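You operate a simulated robot arm through the tools that you are given. There is no shell and no other tool.

Carry out the task below with a simulated robot arm. There is one attempt and no reset: what you move stays moved.

## Task
Scour the dust off the orange-tick outrigger top and lay tape along it.
Fine: pad and tape roller back on the grey rest plate. Set down upright: black tape roller. A coat counts when it lies all over at full strength: go over it till it gets no stronger. What is to be rubbed or washed off counts as gone when no trace of it is left.

It is judged by the outcome, as a careful person would: the job done as asked, and still so three seconds after it is handed in. It fails if anything else is knocked over, pushed out of place, dropped, spilled or broken.

## Robot
A 7-joint arm with a two-finger parallel gripper, fixed in place. Base frame: the origin is on the floor under the middle of its stand, x ahead of it, y to its left, z up. Lengths are in mm, angles in degrees, forces in N, time in s.
With the tool pointing down near the work surface it reaches from about 420 to 900 mm from the base axis. Its first joint turns from -17.0 to 126.0 degrees. Payload 1.57 kg.
The TCP is the grasp point between the finger pads, 30 mm short of the fingertips. In the tool frame z runs along the fingers and y along their closing line. Largest opening 80 mm; finger width 17, thickness 12; the body of the gripper, 40 by 82 mm, starts 80 mm behind the TCP.
Orientation is that of the tool frame in the base frame, as a unit quaternion [w, x, y, z]. With the fingers straight down and closing along the base's y, the tool's x points along the base's -x, its y along +y and its z along -z.

## Interface
- The arm moves only by the tool drive_tool. Its argument "series" is a list of rows, each an object (a shift or turn left out is 0, a gripper value left out holds the last) with "grip": the finger opening in mm, from 0 to 80; "translation": the shift along the tool's x, y, z in units of 100 mm (1.0 is 100 mm), a list of three; "rotation": the turn, a rotation vector about the tool's x, y, z in units of 90 degrees (1.0 is 90 degrees), a list of three. In form: [{"grip": grip, "translation": [x, y, z], "rotation": [rx, ry, rz]}, ...]. A call has 1 to 20 rows; each row is the pose to reach, as a shift and turn from the pose commanded when the call began, along the tool's axes at that moment. A call with a number of a shift or a turn outside -1 to 1 is refused whole. Rows are played at 5 a second. More than 50 mm and 8.6 degrees between two rows, or a gripper value outside its range, and nothing of the call is played. Where a pose cannot be reached the arm comes as near as it can. A force on the tool above 70 N (or 10 N above the force at the start of the call, whichever is more), or a blocked arm, ends the call early, and 0.2 s more pass. The fingers move at their own pace (about 45 mm/s each) and stop on an object; they squeeze with about 25 N. The grip force told is the motor's: it shows also when the fingers shut on nothing. Time passes only in rows, and 0.2 s behind the last, so rows that repeat a pose let the fingers close. It gives the time, the measured TCP pose, the force on the tool (base axes), the opening and the grip force at its end, in the units of the frame above (readings bear some noise), with the torque about the TCP (base axes, N m) and any sound that the robot's microphone picked up.
- Cameras (640 x 400 px; columns grow to the right, rows downward): "scene" is fixed at [397.8, -500.3, 1374.3]; the picture's right is [0.78, -0.63, 0.00], its down [-0.56, -0.69, -0.46] and it looks along [0.29, 0.35, -0.89] (base axes); focal length 214 px, centre (320, 200). "wrist" rides on the gripper at [72, -6, -122] in the tool frame; the picture's right is [0.09, 1.00, 0.00], its down [-0.84, 0.08, -0.54] and it looks along [-0.54, 0.05, 0.84] (tool axes); focal length 238 px, centre (320, 200). There is no depth. A picture from a camera that has moved, and an enlarged one, comes with that camera's place and axes in the base frame and with its lens. The place of the scene camera against the robot may be out by one fixed shift of up to 12 mm in any direction.
- capture(camera): a new picture of that camera. It takes no simulated time.
- lift_body(by): slides the trunk up (or, below 0, down) by that many mm; the arm rides with it, the base frame stays. It gives what a move gives, with no picture.
- enlarge(camera, box): a new picture of the part [left, top, right, bottom] of that camera's present view, enlarged. It takes no simulated time.
- job_done(): hands the job in; it is judged then, once.

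Places have to be worked out from the pictures, the camera data and where the tool is seen. Open the gripper and draw the arm clear of the work before you hand the job in, unless the task says otherwise.

The tools are called by a JSON object that holds its "op" and its "data". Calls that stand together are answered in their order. drive_tool: Moves the arm, as the interface text tells. Its arguments: {"type":"object","properties":{"series":{"type":"array","items":{"type":"object","properties":{"grip":{"type":"number"},"translation":{"type":"array","items":{"type":"number"}},"rotation":{"type":"array","items":{"type":"number"}}}}}},"required":["series"]} The other tools are called the same way: lift_body (by) moves the trunk up or down; capture (camera) takes a picture; enlarge (camera, box) takes an enlarged picture of a part of a camera's view; job_done () hands the job in.

At the start:

```text
clock: 0.0
ee_pos: [708.1, -35.6, 1076.0]
tool_rot: [0.0, 0.0, 1.0, -0.001]
force: [-0.6, 0.3, -0.1]
moment: [-0.02, -0.02, -0.05]
opening: 80.0
grip_force: 0.1
trunk travel left (down, up): [-700.0, 90.0]
```

scene: 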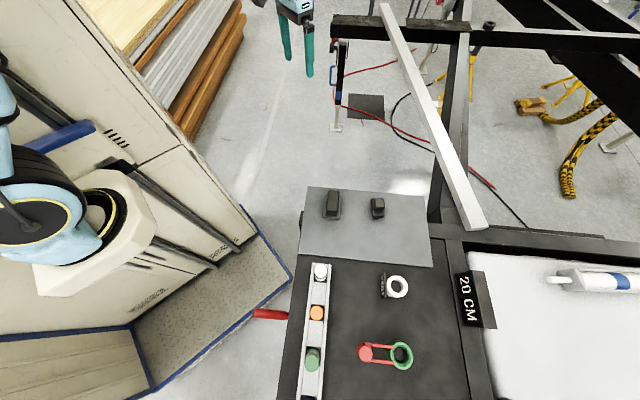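
wrist: 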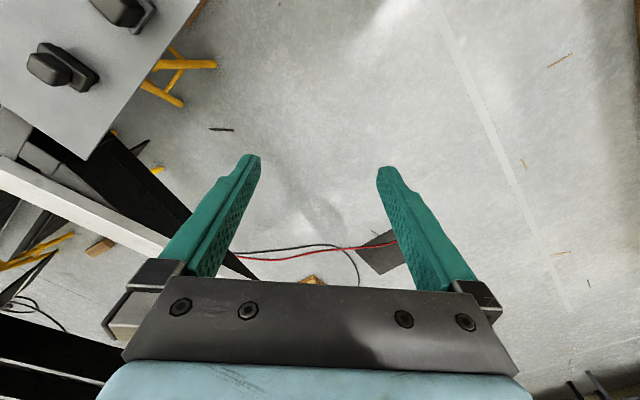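

I begin by looking closer at the scene to find the outrigger with the orange tick, the pad and the tape roller.

{"op": "enlarge", "data": {"camera": "scene", "box": [280, 170, 480, 295]}}

{"op": "enlarge", "data": {"camera": "scene", "box": [280, 0, 640, 225]}}

{"op": "enlarge", "data": {"camera": "scene", "box": [240, 250, 480, 400]}}

{"op": "enlarge", "data": {"camera": "wrist", "box": [0, 0, 320, 200]}}

```text
3.20 times, centred on (380, 232) of scene
camera zoom: at [397.8, -500.3, 1374.3], right [0.78, -0.63, 0.0], down [-0.56, -0.69, -0.46], along [0.29, 0.35, -0.89], focal length 686 px, centre (128, 96)
```

zoom: 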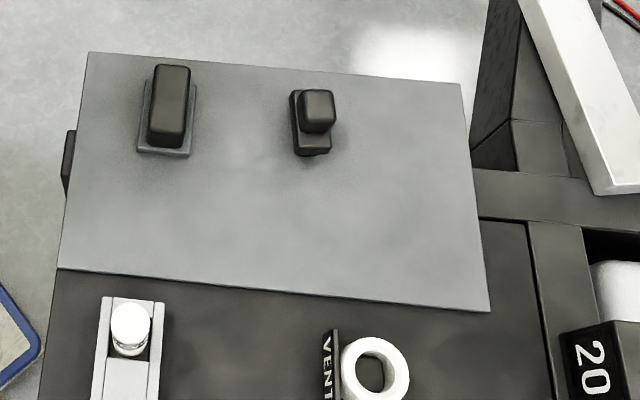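

```text
1.78 times, centred on (460, 112) of scene
camera zoom: at [397.8, -500.3, 1374.3], right [0.78, -0.63, 0.0], down [-0.56, -0.69, -0.46], along [0.29, 0.35, -0.89], focal length 381 px, centre (71, 356)
```

zoom: 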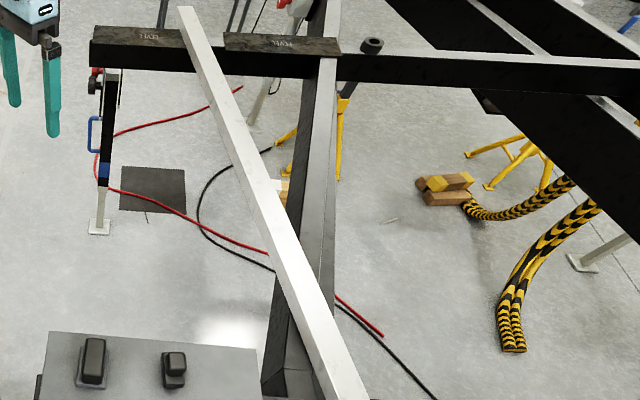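

```text
2.67 times, centred on (360, 325) of scene
camera zoom: at [397.8, -500.3, 1374.3], right [0.78, -0.63, 0.0], down [-0.56, -0.69, -0.46], along [0.29, 0.35, -0.89], focal length 572 px, centre (213, -133)
```

zoom: 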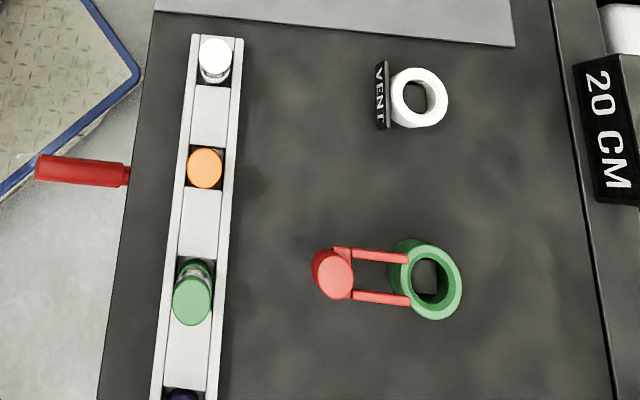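

```text
2.00 times, centred on (160, 100) of wrist
camera zoom: at [636.6, -41.5, 1197.4], right [-0.09, 1.0, 0.0], down [0.84, 0.08, 0.54], along [0.54, 0.05, -0.84], focal length 477 px, centre (640, 400)
```

zoom: 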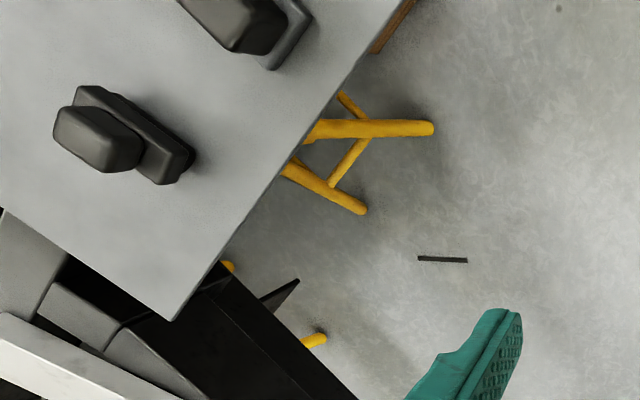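

The pad and roller seem to sit on the grey plate near (600,-305) and (694,-402) at about z 800. I still need to find the orange tick, so I enlarge more parts.

{"op": "enlarge", "data": {"camera": "scene", "box": [320, 0, 480, 100]}}

{"op": "enlarge", "data": {"camera": "scene", "box": [400, 100, 560, 250]}}

{"op": "enlarge", "data": {"camera": "scene", "box": [480, 0, 640, 100]}}

{"op": "enlarge", "data": {"camera": "scene", "box": [440, 220, 640, 400]}}

{"op": "enlarge", "data": {"camera": "wrist", "box": [0, 100, 240, 400]}}

{"op": "enlarge", "data": {"camera": "scene", "box": [0, 0, 300, 200]}}

```text
4.00 times, centred on (400, 50) of scene
camera zoom: at [397.8, -500.3, 1374.3], right [0.78, -0.63, 0.0], down [-0.56, -0.69, -0.46], along [0.29, 0.35, -0.89], focal length 858 px, centre (0, 800)
```

zoom: 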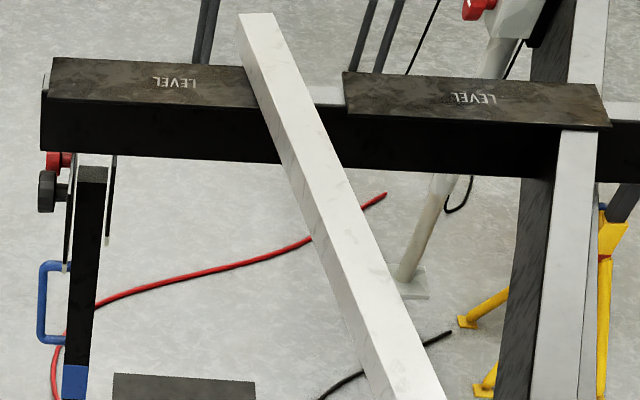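

```text
2.67 times, centred on (480, 175) of scene
camera zoom: at [397.8, -500.3, 1374.3], right [0.78, -0.63, 0.0], down [-0.56, -0.69, -0.46], along [0.29, 0.35, -0.89], focal length 572 px, centre (-107, 267)
```

zoom: 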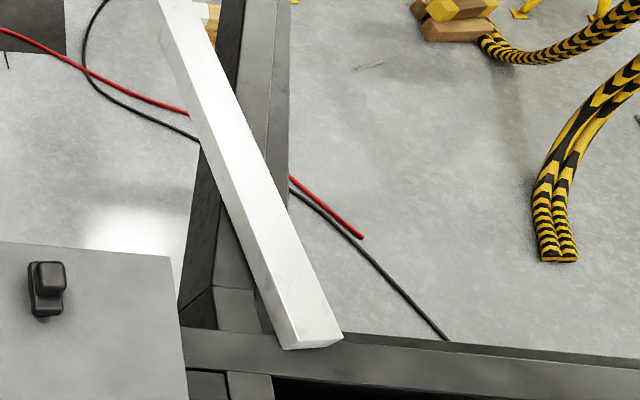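

```text
4.00 times, centred on (560, 50) of scene
camera zoom: at [397.8, -500.3, 1374.3], right [0.78, -0.63, 0.0], down [-0.56, -0.69, -0.46], along [0.29, 0.35, -0.89], focal length 858 px, centre (-640, 800)
```

zoom: 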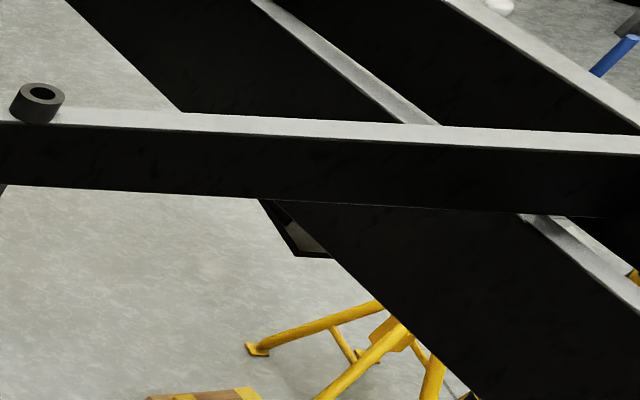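

```text
2.22 times, centred on (540, 310) of scene
camera zoom: at [397.8, -500.3, 1374.3], right [0.78, -0.63, 0.0], down [-0.56, -0.69, -0.46], along [0.29, 0.35, -0.89], focal length 477 px, centre (-169, -44)
```

zoom: 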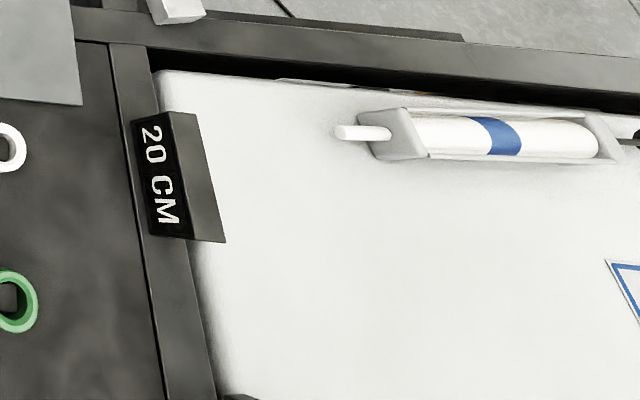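

```text
1.33 times, centred on (120, 250) of wrist
camera zoom: at [636.6, -41.5, 1197.4], right [-0.09, 1.0, 0.0], down [0.84, 0.08, 0.54], along [0.54, 0.05, -0.84], focal length 318 px, centre (587, 133)
```

zoom: 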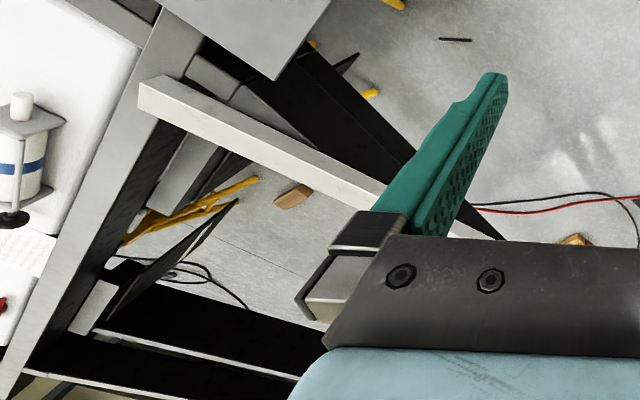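

```text
2.00 times, centred on (150, 100) of scene
camera zoom: at [397.8, -500.3, 1374.3], right [0.78, -0.63, 0.0], down [-0.56, -0.69, -0.46], along [0.29, 0.35, -0.89], focal length 429 px, centre (660, 400)
```

zoom: 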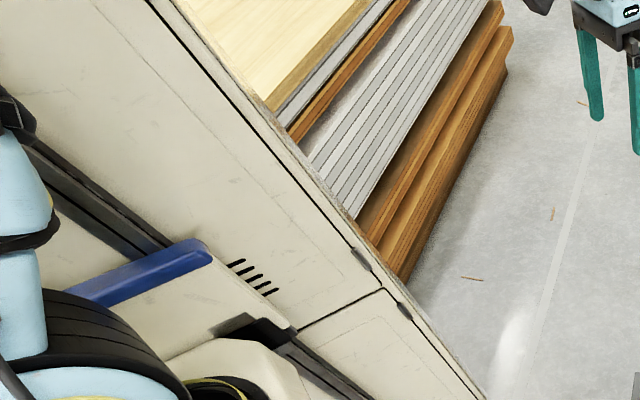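

The large beams are too far to reach, so the outrigger may lie elsewhere. I enlarge the left and lower parts of the scene to look for tick marks.

{"op": "enlarge", "data": {"camera": "scene", "box": [0, 40, 160, 200]}}

{"op": "enlarge", "data": {"camera": "scene", "box": [80, 130, 300, 300]}}

{"op": "enlarge", "data": {"camera": "scene", "box": [0, 250, 300, 400]}}

{"op": "enlarge", "data": {"camera": "wrist", "box": [320, 0, 640, 200]}}

{"op": "enlarge", "data": {"camera": "scene", "box": [290, 180, 450, 280]}}

```text
2.50 times, centred on (80, 120) of scene
camera zoom: at [397.8, -500.3, 1374.3], right [0.78, -0.63, 0.0], down [-0.56, -0.69, -0.46], along [0.29, 0.35, -0.89], focal length 536 px, centre (920, 400)
```

zoom: 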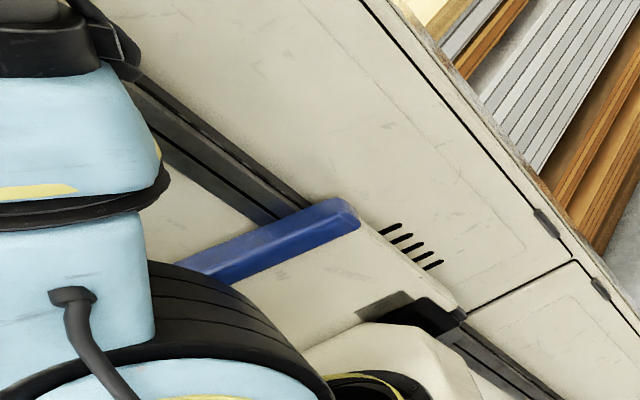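

```text
2.35 times, centred on (190, 215) of scene
camera zoom: at [397.8, -500.3, 1374.3], right [0.78, -0.63, 0.0], down [-0.56, -0.69, -0.46], along [0.29, 0.35, -0.89], focal length 505 px, centre (626, 165)
```

zoom: 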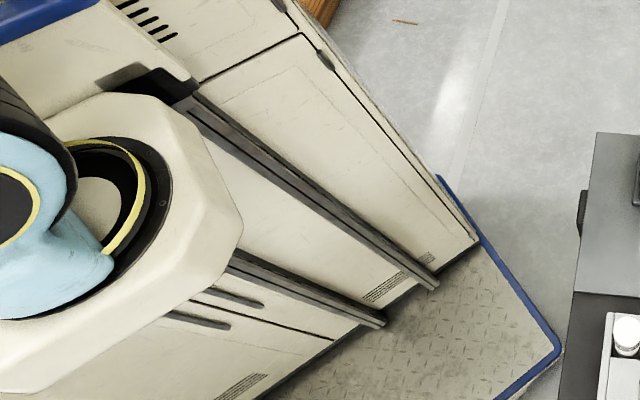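

```text
2.13 times, centred on (150, 325) of scene
camera zoom: at [397.8, -500.3, 1374.3], right [0.78, -0.63, 0.0], down [-0.56, -0.69, -0.46], along [0.29, 0.35, -0.89], focal length 458 px, centre (683, -67)
```

zoom: 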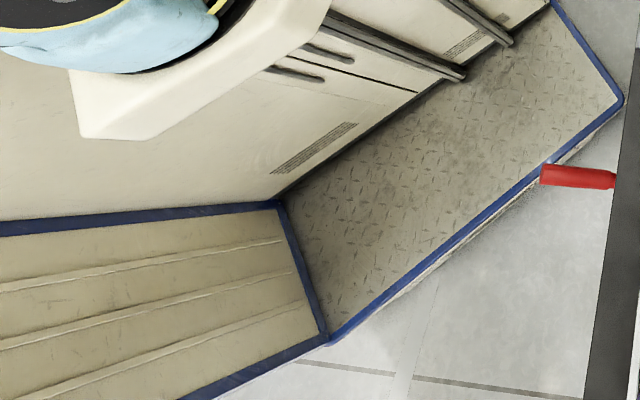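

```text
2.00 times, centred on (480, 100) of wrist
camera zoom: at [636.6, -41.5, 1197.4], right [-0.09, 1.0, 0.0], down [0.84, 0.08, 0.54], along [0.54, 0.05, -0.84], focal length 477 px, centre (0, 400)
```

zoom: 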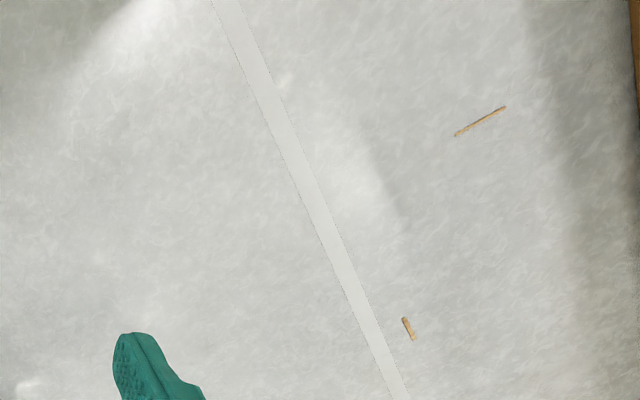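

```text
4.00 times, centred on (370, 230) of scene
camera zoom: at [397.8, -500.3, 1374.3], right [0.78, -0.63, 0.0], down [-0.56, -0.69, -0.46], along [0.29, 0.35, -0.89], focal length 858 px, centre (120, 80)
```

zoom: 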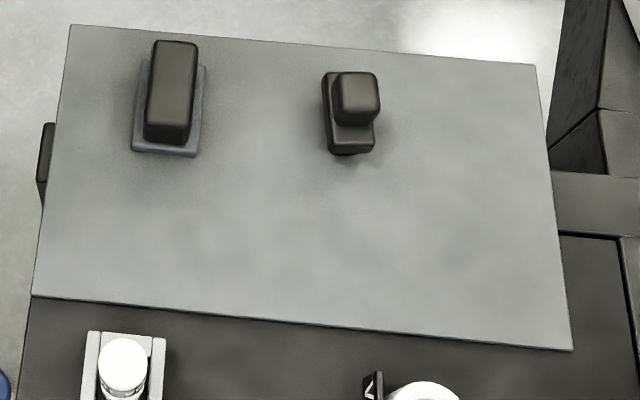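

No orange tick shows yet. I turn the tool about its axis so that the wrist camera looks toward the plate side (-y) and below.

{"op": "drive_tool", "data": {"series": [{"rotation": [0, 0, 0.09]}, {"rotation": [0, 0, 0.18]}, {"rotation": [0, 0, 0.27]}, {"rotation": [0, 0, 0.36]}, {"rotation": [0, 0, 0.45]}, {"rotation": [0, 0, 0.54]}, {"rotation": [0, 0, 0.63]}, {"rotation": [0, 0, 0.72]}, {"rotation": [0, 0, 0.81]}, {"rotation": [0, 0, 0.9]}, {"rotation": [0, 0, 0.99]}]}}

{"op": "capture", "data": {"camera": "wrist"}}

{"op": "capture", "data": {"camera": "scene"}}

```text
clock: 2.4
ee_pos: [707.9, -35.1, 1074.8]
tool_rot: [-0.001, 0.703, 0.711, 0.0]
force: [-0.7, -0.4, -0.1]
moment: [0.0, 0.02, 0.01]
opening: 80.0
grip_force: 0.0
trunk travel left (down, up): [-700.0, 90.0]
```

```text
taken
camera wrist: at [700.8, 37.0, 1197.3], right [0.99, 0.1, 0.0], down [0.09, -0.84, 0.54], along [0.06, -0.54, -0.84], focal length 238 px, centre (320, 200)
```

wrist: 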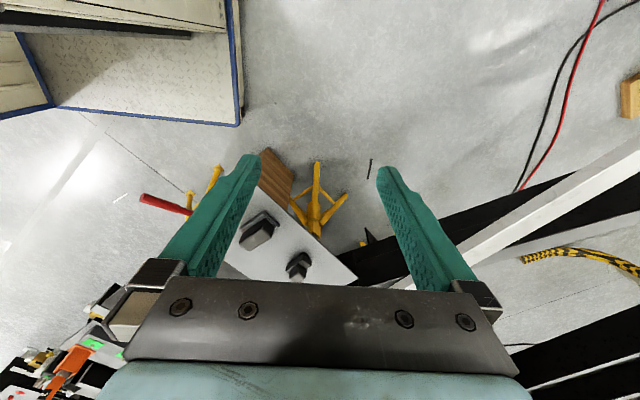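

```text
taken
```

scene: 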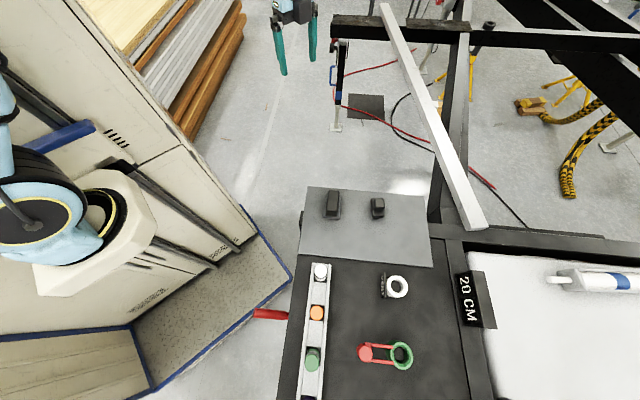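

The view shows the table from another side with no orange tick seen. I enlarge parts of it.

{"op": "enlarge", "data": {"camera": "wrist", "box": [0, 220, 200, 400]}}

{"op": "enlarge", "data": {"camera": "wrist", "box": [220, 130, 420, 290]}}

{"op": "enlarge", "data": {"camera": "wrist", "box": [440, 80, 640, 400]}}

```text
2.22 times, centred on (100, 310) of wrist
camera zoom: at [700.8, 37.0, 1197.3], right [0.99, 0.1, 0.0], down [0.09, -0.84, 0.54], along [0.06, -0.54, -0.84], focal length 530 px, centre (809, -44)
```

zoom: 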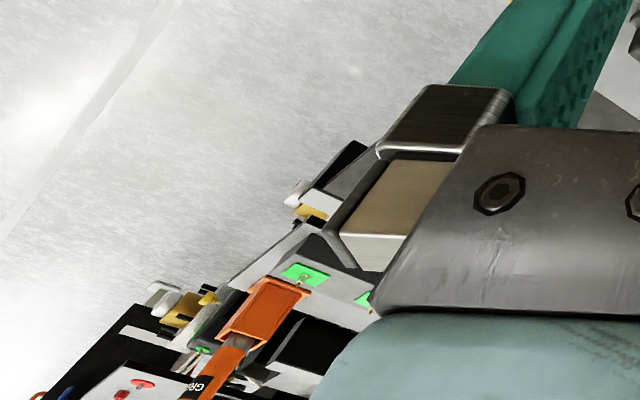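

```text
2.50 times, centred on (320, 210) of wrist
camera zoom: at [700.8, 37.0, 1197.3], right [0.99, 0.1, 0.0], down [0.09, -0.84, 0.54], along [0.06, -0.54, -0.84], focal length 596 px, centre (320, 175)
```

zoom: 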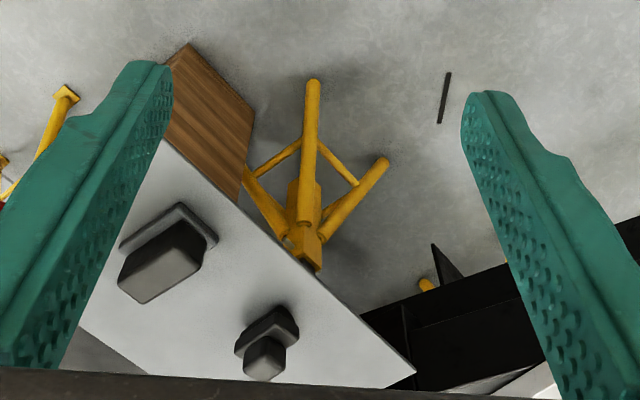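

```text
1.25 times, centred on (540, 240) of wrist
camera zoom: at [700.8, 37.0, 1197.3], right [0.99, 0.1, 0.0], down [0.09, -0.84, 0.54], along [0.06, -0.54, -0.84], focal length 298 px, centre (45, 150)
```

zoom: 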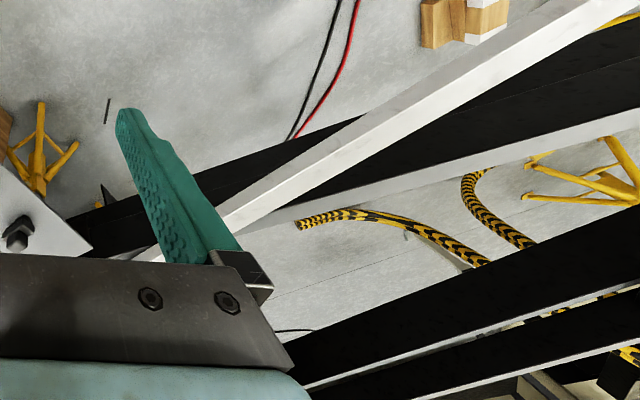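

The outrigger is not evident here either. I swing the wrist camera round to look toward +y.

{"op": "drive_tool", "data": {"series": [{"rotation": [0, 0, -0.09]}, {"rotation": [0, 0, -0.18]}, {"rotation": [0, 0, -0.27]}, {"rotation": [0, 0, -0.36]}, {"rotation": [0, 0, -0.45]}, {"rotation": [0, 0, -0.54]}, {"rotation": [0, 0, -0.63]}, {"rotation": [0, 0, -0.72]}, {"rotation": [0, 0, -0.81]}, {"rotation": [0, 0, -0.9]}, {"rotation": [0, 0, -0.99]}]}}

{"op": "drive_tool", "data": {"series": [{"rotation": [0, 0, -0.09]}, {"rotation": [0, 0, -0.18]}, {"rotation": [0, 0, -0.27]}, {"rotation": [0, 0, -0.36]}, {"rotation": [0, 0, -0.45]}, {"rotation": [0, 0, -0.54]}, {"rotation": [0, 0, -0.63]}, {"rotation": [0, 0, -0.72]}, {"rotation": [0, 0, -0.81]}, {"rotation": [0, 0, -0.9]}, {"rotation": [0, 0, -0.99]}]}}

{"op": "capture", "data": {"camera": "wrist"}}

```text
clock: 4.8
ee_pos: [708.1, -35.2, 1074.7]
tool_rot: [0.0, -0.001, 1.0, 0.0]
force: [1.3, -0.6, 0.4]
moment: [-0.01, 0.0, 0.03]
opening: 80.0
grip_force: 0.0
trunk travel left (down, up): [-700.0, 90.0]
```

```text
clock: 7.2
ee_pos: [709.5, -35.8, 1074.9]
tool_rot: [0.001, -0.702, 0.712, 0.0]
force: [0.3, 0.1, 0.2]
moment: [0.0, 0.01, 0.01]
opening: 80.1
grip_force: 0.1
trunk travel left (down, up): [-700.0, 90.0]
```

```text
taken
camera wrist: at [714.3, -107.0, 1197.5], right [-1.0, -0.08, 0.0], down [-0.07, 0.84, 0.54], along [-0.04, 0.54, -0.84], focal length 238 px, centre (320, 200)
```

wrist: 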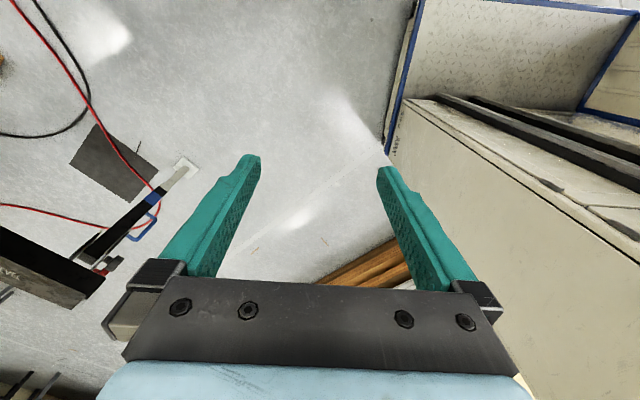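

Nothing of the work lies on the +y side; more hardware is seen toward -y beyond the table. I turn back and then travel toward -y to look at the table and what lies past it.

{"op": "drive_tool", "data": {"series": [{"rotation": [0, 0, 0.09]}, {"rotation": [0, 0, 0.18]}, {"rotation": [0, 0, 0.27]}, {"rotation": [0, 0, 0.36]}, {"rotation": [0, 0, 0.45]}, {"rotation": [0, 0, 0.54]}, {"rotation": [0, 0, 0.63]}, {"rotation": [0, 0, 0.72]}, {"rotation": [0, 0, 0.81]}, {"rotation": [0, 0, 0.9]}, {"rotation": [0, 0, 0.986]}]}}

{"op": "drive_tool", "data": {"series": [{"translation": [0.05, -0.33, 0], "rotation": [0, 0, 0.06]}, {"translation": [0.1, -0.66, 0], "rotation": [0, 0, 0.12]}, {"translation": [0.15, -1.0, 0], "rotation": [0, 0, 0.18]}]}}

```text
clock: 9.6
ee_pos: [707.7, -36.5, 1075.2]
tool_rot: [0.001, -0.001, 1.0, 0.0]
force: [0.6, -0.7, -0.5]
moment: [-0.01, -0.02, 0.0]
opening: 79.9
grip_force: 0.0
trunk travel left (down, up): [-700.0, 90.0]
```

```text
clock: 10.4
ee_pos: [694.7, -135.8, 1076.3]
tool_rot: [0.0, 0.139, 0.99, 0.0]
force: [0.2, 0.0, 0.5]
moment: [0.0, 0.02, -0.01]
opening: 79.9
grip_force: 0.0
trunk travel left (down, up): [-700.0, 90.0]
```

{"op": "drive_tool", "data": {"series": [{"translation": [0.02, -0.33, 0], "rotation": [0, 0, 0.04]}, {"translation": [0.06, -0.66, 0], "rotation": [0, 0, 0.08]}, {"translation": [0.1, -1.0, 0], "rotation": [0, 0, 0.12]}]}}

{"op": "capture", "data": {"camera": "wrist"}}

```text
clock: 11.2
ee_pos: [658.9, -229.1, 1075.0]
tool_rot: [0.0, 0.231, 0.973, 0.0]
force: [0.4, -0.3, -0.4]
moment: [-0.02, -0.03, 0.01]
opening: 80.0
grip_force: 0.1
trunk travel left (down, up): [-700.0, 90.0]
```

```text
taken
camera wrist: at [590.4, -202.0, 1197.9], right [0.36, 0.93, 0.0], down [0.78, -0.31, 0.54], along [0.5, -0.2, -0.84], focal length 238 px, centre (320, 200)
```

wrist: 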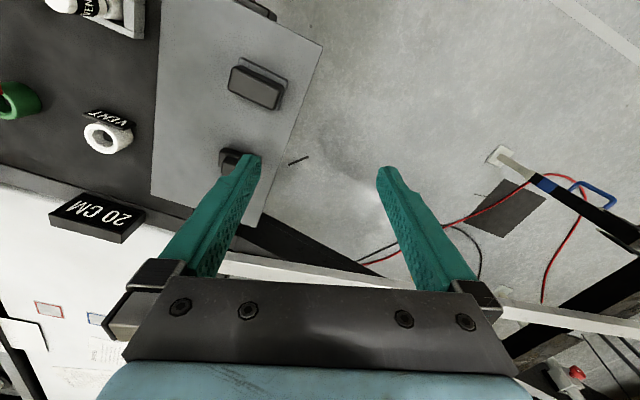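

The arm still turns freely at azimuth -19 degrees. I carry on round toward -y.

{"op": "drive_tool", "data": {"series": [{"translation": [0.02, -0.33, 0], "rotation": [0, 0, 0.04]}, {"translation": [0.06, -0.66, 0], "rotation": [0, 0, 0.08]}, {"translation": [0.1, -1.0, 0], "rotation": [0, 0, 0.12]}]}}

{"op": "drive_tool", "data": {"series": [{"translation": [0.02, -0.33, 0], "rotation": [0, 0, 0.04]}, {"translation": [0.06, -0.66, 0], "rotation": [0, 0, 0.08]}, {"translation": [0.1, -1.0, 0], "rotation": [0, 0, 0.12]}]}}

{"op": "capture", "data": {"camera": "wrist"}}

```text
clock: 12.0
ee_pos: [603.7, -313.4, 1074.9]
tool_rot: [-0.001, 0.321, 0.947, 0.0]
force: [0.3, -0.5, 0.3]
moment: [-0.03, 0.0, 0.03]
opening: 79.9
grip_force: 0.1
trunk travel left (down, up): [-700.0, 90.0]
```

```text
clock: 12.8
ee_pos: [534.8, -384.9, 1075.4]
tool_rot: [0.0, 0.409, 0.912, 0.0]
force: [-0.3, 0.4, 0.5]
moment: [-0.02, 0.02, -0.03]
opening: 79.7
grip_force: 0.0
trunk travel left (down, up): [-700.0, 90.0]
```

```text
taken
camera wrist: at [481.9, -336.2, 1197.6], right [0.68, 0.73, 0.0], down [0.61, -0.57, 0.54], along [0.4, -0.37, -0.84], focal length 238 px, centre (320, 200)
```

wrist: 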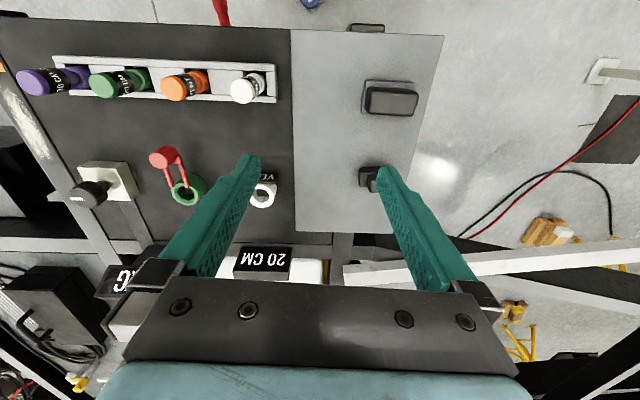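

The arm is over the table's side now. I keep going round to look at what lies further on.

{"op": "drive_tool", "data": {"series": [{"translation": [0.02, -0.33, 0], "rotation": [0, 0, 0.04]}, {"translation": [0.06, -0.66, 0], "rotation": [0, 0, 0.08]}, {"translation": [0.1, -1.0, 0], "rotation": [0, 0, 0.12]}]}}

{"op": "drive_tool", "data": {"series": [{"translation": [0.02, -0.33, 0], "rotation": [0, 0, 0.04]}, {"translation": [0.06, -0.66, 0], "rotation": [0, 0, 0.08]}, {"translation": [0.1, -1.0, 0], "rotation": [0, 0, 0.12]}]}}

{"op": "drive_tool", "data": {"series": [{"translation": [0.02, -0.33, 0], "rotation": [0, 0, 0.04]}, {"translation": [0.06, -0.66, 0], "rotation": [0, 0, 0.08]}, {"translation": [0.1, -1.0, 0], "rotation": [0, 0, 0.12]}]}}

{"op": "capture", "data": {"camera": "wrist"}}

```text
clock: 13.6
ee_pos: [452.7, -445.4, 1075.5]
tool_rot: [0.0, 0.493, 0.87, 0.0]
force: [0.6, 0.6, 0.3]
moment: [0.0, 0.03, 0.01]
opening: 80.3
grip_force: 0.1
trunk travel left (down, up): [-700.0, 90.0]
```

```text
clock: 14.4
ee_pos: [362.7, -488.2, 1075.9]
tool_rot: [0.0, 0.573, 0.819, 0.0]
force: [-0.2, -0.3, -0.9]
moment: [0.02, 0.04, 0.03]
opening: 79.9
grip_force: 0.0
trunk travel left (down, up): [-700.0, 90.0]
```

```text
clock: 15.2
ee_pos: [265.2, -514.7, 1074.3]
tool_rot: [0.0, 0.648, 0.762, 0.0]
force: [0.4, 0.3, 0.3]
moment: [0.01, 0.01, -0.05]
opening: 80.0
grip_force: 0.1
trunk travel left (down, up): [-700.0, 90.0]
```

```text
taken
camera wrist: at [247.0, -444.1, 1197.2], right [0.97, 0.25, 0.0], down [0.21, -0.81, 0.54], along [0.14, -0.52, -0.84], focal length 238 px, centre (320, 200)
```

wrist: 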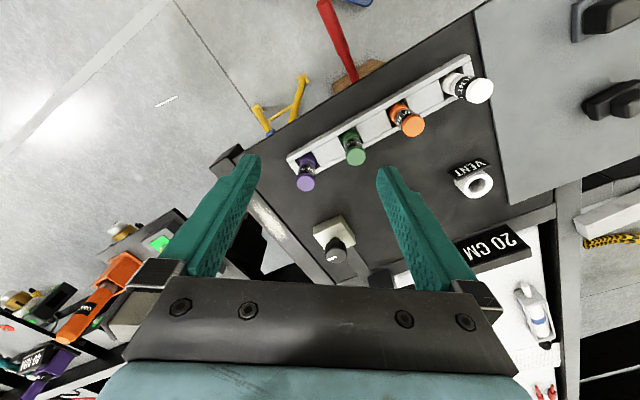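

{"op": "enlarge", "data": {"camera": "wrist", "box": [0, 180, 240, 400]}}

{"op": "drive_tool", "data": {"series": [{"translation": [0.02, -0.33, 0], "rotation": [0, 0, 0.04]}, {"translation": [0.06, -0.66, 0], "rotation": [0, 0, 0.08]}, {"translation": [0.1, -1.0, 0], "rotation": [0, 0, 0.12]}]}}

{"op": "drive_tool", "data": {"series": [{"translation": [0.02, -0.33, 0], "rotation": [0, 0, 0.04]}, {"translation": [0.06, -0.66, 0], "rotation": [0, 0, 0.08]}, {"translation": [0.1, -1.0, 0], "rotation": [0, 0, 0.12]}]}}

{"op": "capture", "data": {"camera": "wrist"}}

{"op": "capture", "data": {"camera": "scene"}}

```text
1.82 times, centred on (120, 290) of wrist
camera zoom: at [247.0, -444.1, 1197.2], right [0.97, 0.25, 0.0], down [0.21, -0.81, 0.54], along [0.14, -0.52, -0.84], focal length 433 px, centre (684, 36)
```

zoom: 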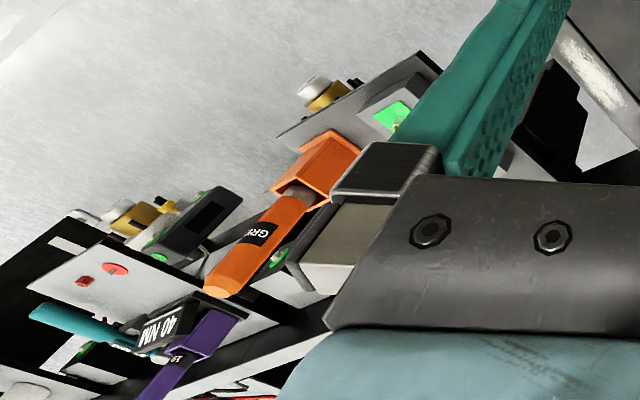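

```text
clock: 16.0
ee_pos: [165.1, -520.7, 1073.8]
tool_rot: [-0.001, 0.716, 0.698, 0.0]
force: [0.2, -1.2, 0.1]
moment: [-0.01, 0.01, -0.01]
opening: 79.8
grip_force: 0.2
trunk travel left (down, up): [-700.0, 90.0]
```

```text
clock: 16.8
ee_pos: [65.2, -508.4, 1074.9]
tool_rot: [0.0, 0.779, 0.627, 0.0]
force: [0.0, 0.3, 0.3]
moment: [0.02, 0.03, 0.03]
opening: 80.1
grip_force: 0.1
trunk travel left (down, up): [-700.0, 90.0]
```

```text
taken
camera wrist: at [73.4, -435.8, 1198.1], right [0.99, -0.12, 0.0], down [-0.1, -0.83, 0.54], along [-0.07, -0.54, -0.84], focal length 238 px, centre (320, 200)
```

wrist: 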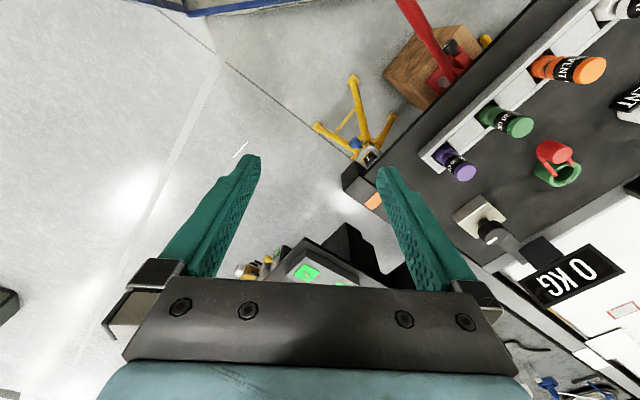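

```text
taken
```

scene: 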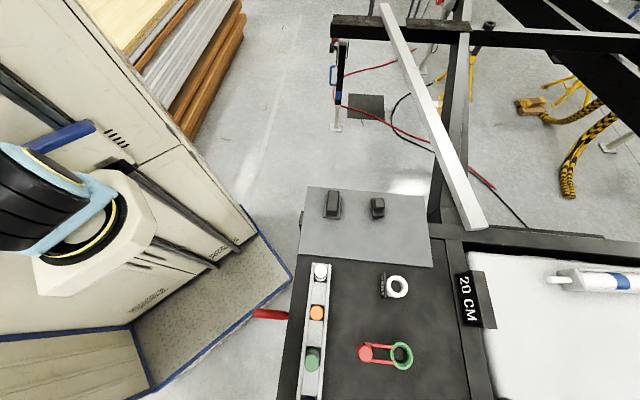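

An orange mark shows at the far corner of the table, on what looks like a short beam. I enlarge it.

{"op": "enlarge", "data": {"camera": "wrist", "box": [310, 130, 470, 250]}}

{"op": "enlarge", "data": {"camera": "wrist", "box": [420, 180, 640, 400]}}

```text
3.33 times, centred on (390, 190) of wrist
camera zoom: at [73.4, -435.8, 1198.1], right [0.99, -0.12, 0.0], down [-0.1, -0.83, 0.54], along [-0.07, -0.54, -0.84], focal length 794 px, centre (87, 233)
```

zoom: 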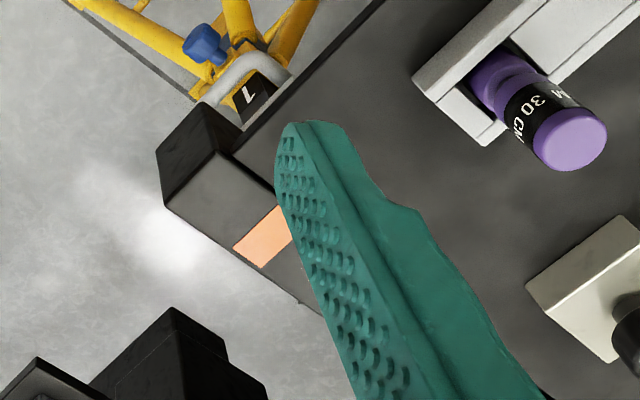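

```text
1.82 times, centred on (530, 290) of wrist
camera zoom: at [73.4, -435.8, 1198.1], right [0.99, -0.12, 0.0], down [-0.1, -0.83, 0.54], along [-0.07, -0.54, -0.84], focal length 433 px, centre (-62, 36)
```

zoom: 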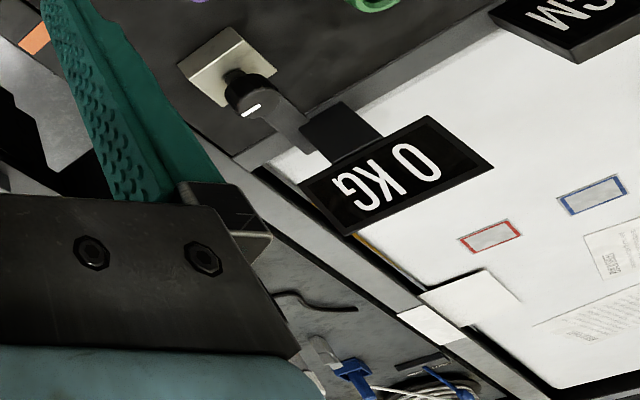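

The orange mark is on a beam at the table's end, around (150,-720, ~780). I shift so that the beam falls into the clear part of the wrist view.

{"op": "drive_tool", "data": {"series": [{"translation": [-0.15, 0.38, 0]}, {"translation": [-0.3, 0.76, 0]}]}}

{"op": "drive_tool", "data": {"series": [{"translation": [-0.15, 0.38, 0]}, {"translation": [-0.3, 0.76, 0]}]}}

{"op": "capture", "data": {"camera": "wrist"}}

```text
clock: 17.4
ee_pos: [132.7, -553.2, 1075.7]
tool_rot: [0.0, 0.779, 0.627, 0.0]
force: [-0.5, -0.2, 0.4]
moment: [0.02, -0.02, 0.02]
opening: 79.9
grip_force: 0.1
trunk travel left (down, up): [-700.0, 90.0]
```

```text
clock: 18.0
ee_pos: [200.7, -599.6, 1073.9]
tool_rot: [0.001, 0.779, 0.628, -0.001]
force: [-0.2, 1.0, 0.7]
moment: [-0.03, -0.02, 0.0]
opening: 80.1
grip_force: 0.1
trunk travel left (down, up): [-700.0, 90.0]
```

```text
taken
camera wrist: at [209.3, -526.2, 1197.5], right [0.99, -0.12, 0.0], down [-0.1, -0.83, 0.54], along [-0.07, -0.54, -0.84], focal length 238 px, centre (320, 200)
```

wrist: 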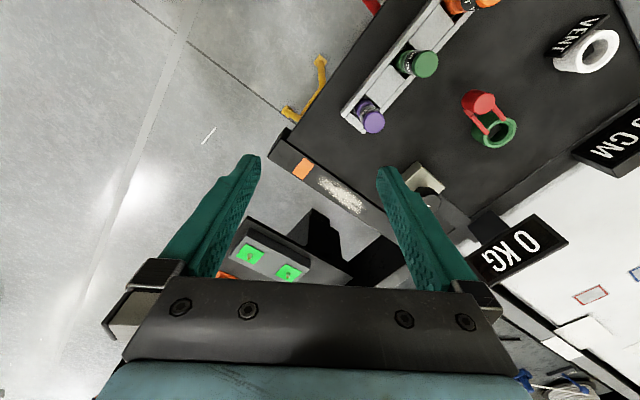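

Here it is: a beam with an orange tick and a whitish dust strip beside it. I enlarge it.

{"op": "enlarge", "data": {"camera": "wrist", "box": [250, 110, 410, 210]}}

{"op": "enlarge", "data": {"camera": "wrist", "box": [290, 140, 390, 240]}}

```text
4.00 times, centred on (330, 160) of wrist
camera zoom: at [209.3, -526.2, 1197.5], right [0.99, -0.12, 0.0], down [-0.1, -0.83, 0.54], along [-0.07, -0.54, -0.84], focal length 953 px, centre (280, 360)
```

zoom: 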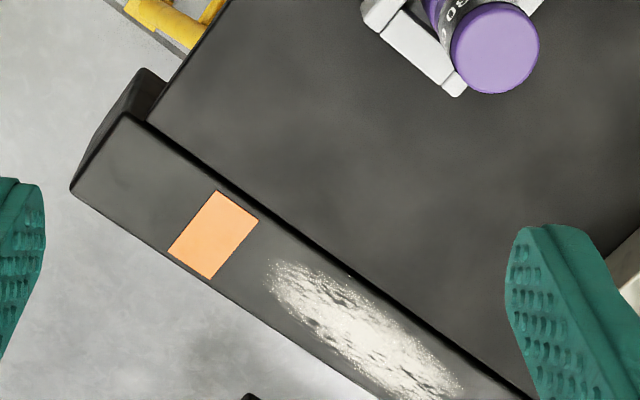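

```text
4.00 times, centred on (340, 190) of wrist
camera zoom: at [209.3, -526.2, 1197.5], right [0.99, -0.12, 0.0], down [-0.1, -0.83, 0.54], along [-0.07, -0.54, -0.84], focal length 953 px, centre (240, 240)
```

zoom: 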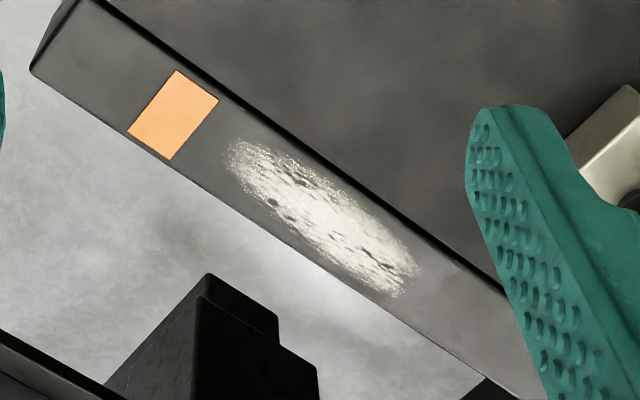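

The dust strip spans about (179,-741) to (263,-833), along the beam direction (0.7,-0.7). Next I look closely at the pad and roller on the rest plate, flying back to above (650,-355) while spinning the tool to align with the table's 45-degree axes.

{"op": "drive_tool", "data": {"series": [{"translation": [0.187, 0.215, 0], "rotation": [0, 0, -0.0907]}, {"translation": [0.373, 0.43, 0], "rotation": [0, 0, -0.1814]}, {"translation": [0.56, 0.645, 0], "rotation": [0, 0, -0.272]}]}}

{"op": "drive_tool", "data": {"series": [{"translation": [0.08, 0.273, 0], "rotation": [0, 0, -0.0907]}, {"translation": [0.161, 0.547, 0], "rotation": [0, 0, -0.1814]}, {"translation": [0.242, 0.82, 0], "rotation": [0, 0, -0.272]}]}}

{"op": "drive_tool", "data": {"series": [{"translation": [-0.04, 0.282, 0], "rotation": [0, 0, -0.0907]}, {"translation": [-0.08, 0.564, 0], "rotation": [0, 0, -0.1814]}, {"translation": [-0.12, 0.846, 0], "rotation": [0, 0, -0.272]}]}}

{"op": "drive_tool", "data": {"series": [{"translation": [-0.153, 0.24, 0], "rotation": [0, 0, -0.0907]}, {"translation": [-0.307, 0.48, 0], "rotation": [0, 0, -0.1814]}, {"translation": [-0.46, 0.72, 0], "rotation": [0, 0, -0.272]}]}}

{"op": "drive_tool", "data": {"series": [{"translation": [-0.239, 0.155, 0], "rotation": [0, 0, -0.0907]}, {"translation": [-0.478, 0.31, 0], "rotation": [0, 0, -0.1814]}, {"translation": [-0.717, 0.465, 0], "rotation": [0, 0, -0.272]}]}}

{"op": "drive_tool", "data": {"series": [{"translation": [-0.282, 0.042, 0], "rotation": [0, 0, -0.0907]}, {"translation": [-0.563, 0.084, 0], "rotation": [0, 0, -0.1814]}, {"translation": [-0.845, 0.126, 0], "rotation": [0, 0, -0.272]}]}}

{"op": "capture", "data": {"camera": "wrist"}}

{"op": "enlarge", "data": {"camera": "wrist", "box": [200, 30, 440, 180]}}

```text
clock: 18.8
ee_pos: [277.0, -558.2, 1075.2]
tool_rot: [0.0, 0.628, 0.778, -0.001]
force: [-0.3, -0.2, 0.6]
moment: [-0.01, -0.02, 0.01]
opening: 80.0
grip_force: 0.0
trunk travel left (down, up): [-700.0, 90.0]
```

```text
clock: 19.6
ee_pos: [350.6, -516.6, 1074.3]
tool_rot: [-0.001, 0.448, 0.894, 0.001]
force: [0.1, 0.0, -0.4]
moment: [0.01, 0.01, 0.01]
opening: 79.9
grip_force: 0.0
trunk travel left (down, up): [-700.0, 90.0]
```

```text
clock: 20.4
ee_pos: [426.4, -475.9, 1074.9]
tool_rot: [0.0, 0.248, 0.969, 0.0]
force: [0.1, -0.6, -0.4]
moment: [0.0, -0.02, 0.03]
opening: 79.8
grip_force: 0.0
trunk travel left (down, up): [-700.0, 90.0]
```

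```text
clock: 21.2
ee_pos: [500.6, -434.6, 1074.8]
tool_rot: [0.0, 0.037, 0.999, 0.001]
force: [0.1, 0.4, 0.4]
moment: [-0.01, -0.03, -0.01]
opening: 80.0
grip_force: 0.1
trunk travel left (down, up): [-700.0, 90.0]
```

```text
clock: 22.0
ee_pos: [575.2, -394.3, 1074.2]
tool_rot: [0.0, -0.176, 0.984, 0.001]
force: [-0.2, -0.6, 1.2]
moment: [-0.02, -0.01, -0.02]
opening: 80.0
grip_force: 0.1
trunk travel left (down, up): [-700.0, 90.0]
```

```text
clock: 22.8
ee_pos: [650.7, -352.7, 1075.9]
tool_rot: [0.0, -0.38, 0.925, 0.0]
force: [-0.1, 0.0, 0.1]
moment: [0.01, 0.01, 0.01]
opening: 79.8
grip_force: 0.1
trunk travel left (down, up): [-700.0, 90.0]
```

```text
taken
camera wrist: at [604.4, -407.9, 1197.6], right [-0.77, 0.64, 0.0], down [0.54, 0.64, 0.54], along [0.35, 0.41, -0.84], focal length 238 px, centre (320, 200)
```

wrist: 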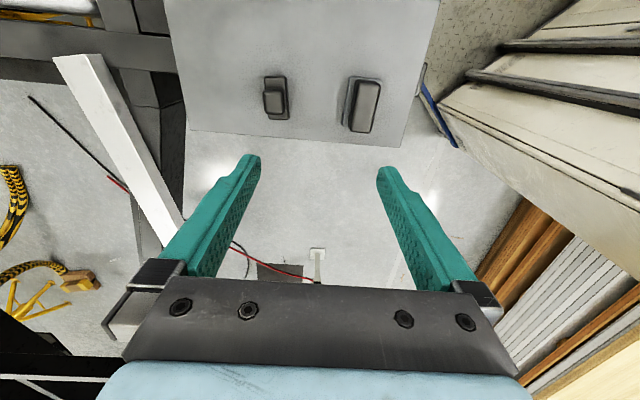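

```text
2.67 times, centred on (320, 105) of wrist
camera zoom: at [604.4, -407.9, 1197.6], right [-0.77, 0.64, 0.0], down [0.54, 0.64, 0.54], along [0.35, 0.41, -0.84], focal length 636 px, centre (320, 453)
```

zoom: 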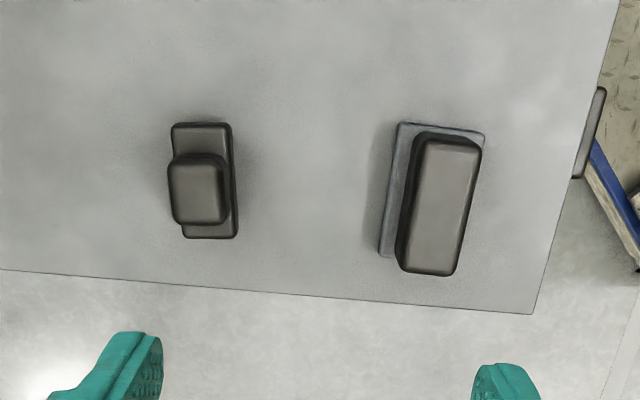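

The pad (grey base, black handle) is near (602,-308) and the roller (black body with top knob) near (697,-398). I move over the pad and lower to get a closer look and a depth fix.

{"op": "drive_tool", "data": {"series": [{"translation": [0.0, 0.22, 0.33]}, {"translation": [0.01, 0.44, 0.66]}, {"translation": [0.03, 0.66, 1.0]}]}}

{"op": "capture", "data": {"camera": "wrist"}}

{"op": "enlarge", "data": {"camera": "wrist", "box": [200, 40, 440, 190]}}

```text
clock: 23.6
ee_pos: [601.7, -307.6, 976.2]
tool_rot: [0.0, -0.38, 0.925, 0.0]
force: [-0.7, 0.5, -0.5]
moment: [0.01, -0.03, -0.01]
opening: 80.1
grip_force: 0.1
trunk travel left (down, up): [-700.0, 90.0]
```

```text
taken
camera wrist: at [555.1, -362.2, 1098.3], right [-0.77, 0.64, 0.0], down [0.54, 0.64, 0.54], along [0.35, 0.41, -0.84], focal length 238 px, centre (320, 200)
```

wrist: 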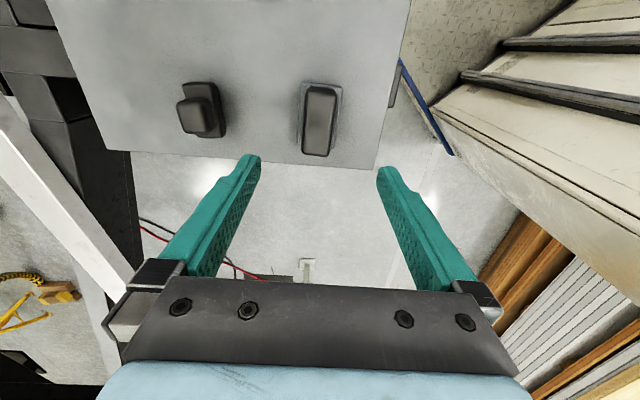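

```text
2.67 times, centred on (320, 115) of wrist
camera zoom: at [555.1, -362.2, 1098.3], right [-0.77, 0.64, 0.0], down [0.54, 0.64, 0.54], along [0.35, 0.41, -0.84], focal length 636 px, centre (320, 427)
```

zoom: 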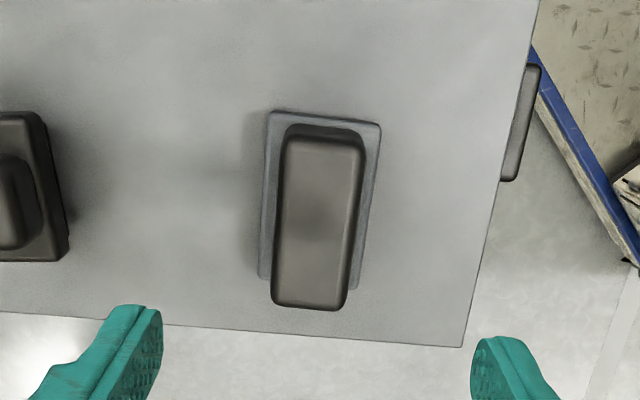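

Plate top works out near z 785, and the pad handle top near z 825, with the pad centred under the tool within 2 mm and square to it. I lower further for a closer look.

{"op": "drive_tool", "data": {"series": [{"translation": [0.0, 0.0, 0.25]}, {"translation": [0.0, 0.0, 0.5]}, {"translation": [0.0, 0.0, 0.75]}]}}

{"op": "capture", "data": {"camera": "wrist"}}

{"op": "enlarge", "data": {"camera": "wrist", "box": [200, 60, 440, 210]}}

{"op": "enlarge", "data": {"camera": "scene", "box": [290, 160, 450, 260]}}

```text
clock: 24.4
ee_pos: [602.6, -308.4, 899.7]
tool_rot: [0.0, -0.38, 0.925, 0.0]
force: [-0.3, 0.6, 0.5]
moment: [0.04, 0.0, -0.02]
opening: 79.8
grip_force: 0.0
trunk travel left (down, up): [-700.0, 90.0]
```

```text
taken
camera wrist: at [555.7, -362.7, 1021.7], right [-0.77, 0.64, 0.0], down [0.54, 0.64, 0.54], along [0.35, 0.41, -0.84], focal length 238 px, centre (320, 200)
```

wrist: 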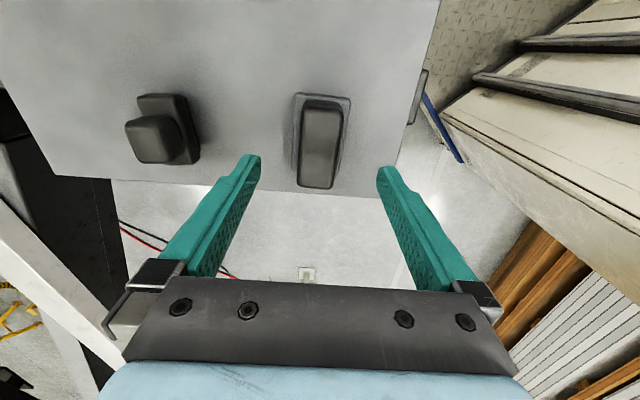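

```text
2.67 times, centred on (320, 135) of wrist
camera zoom: at [555.7, -362.7, 1021.7], right [-0.77, 0.64, 0.0], down [0.54, 0.64, 0.54], along [0.35, 0.41, -0.84], focal length 636 px, centre (320, 373)
```

zoom: 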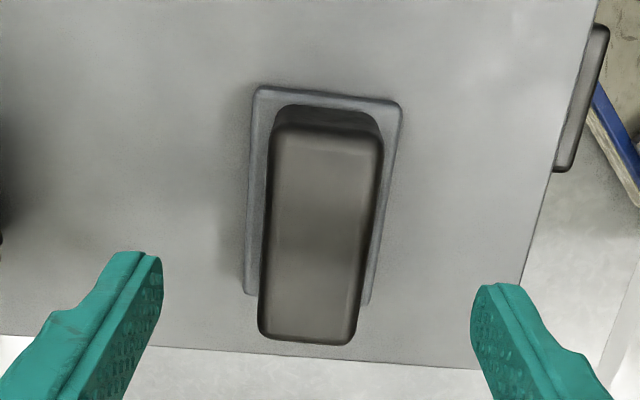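

```text
4.00 times, centred on (370, 210) of scene
camera zoom: at [397.8, -500.3, 1374.3], right [0.78, -0.63, 0.0], down [-0.56, -0.69, -0.46], along [0.29, 0.35, -0.89], focal length 858 px, centre (120, 160)
```

zoom: 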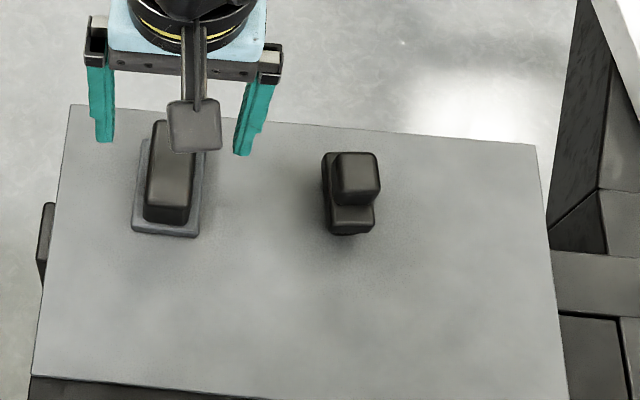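

The handle centre is about (604,-306), 33 mm wide; I shift 3 mm and lower to TCP z about 826 so that the fingertips straddle the handle just above the pad base.

{"op": "drive_tool", "data": {"series": [{"translation": [-0.03, 0.005, 0.2]}, {"translation": [-0.03, 0.005, 0.4]}, {"translation": [-0.03, 0.005, 0.55]}, {"translation": [-0.03, 0.005, 0.65]}, {"translation": [-0.03, 0.005, 0.7]}]}}

{"op": "capture", "data": {"camera": "wrist"}}

{"op": "enlarge", "data": {"camera": "scene", "box": [290, 160, 390, 240]}}

```text
clock: 25.6
ee_pos: [604.4, -305.1, 830.1]
tool_rot: [0.0, -0.379, 0.925, 0.0]
force: [-0.9, 0.9, -0.2]
moment: [0.01, 0.02, 0.01]
opening: 79.9
grip_force: 0.1
trunk travel left (down, up): [-700.0, 90.0]
```

```text
taken
camera wrist: at [557.9, -360.1, 952.1], right [-0.76, 0.64, 0.0], down [0.54, 0.64, 0.54], along [0.35, 0.41, -0.84], focal length 238 px, centre (320, 200)
```

wrist: 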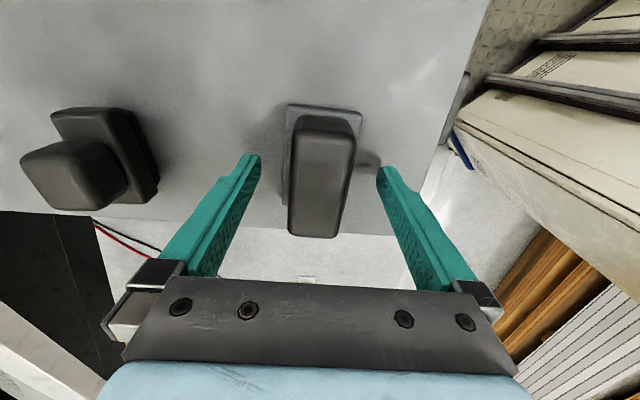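

```text
5.00 times, centred on (340, 200) of scene
camera zoom: at [397.8, -500.3, 1374.3], right [0.78, -0.63, 0.0], down [-0.56, -0.69, -0.46], along [0.29, 0.35, -0.89], focal length 1072 px, centre (220, 200)
```

zoom: 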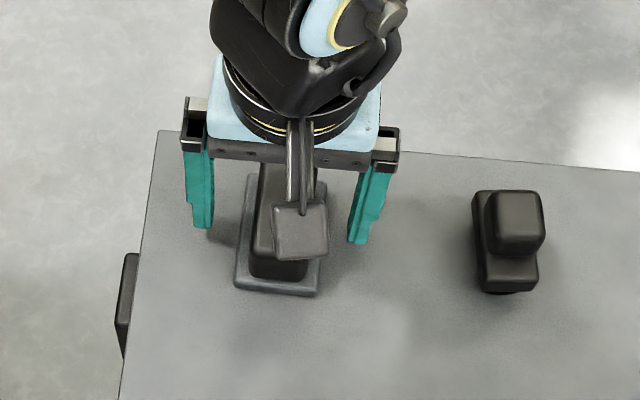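

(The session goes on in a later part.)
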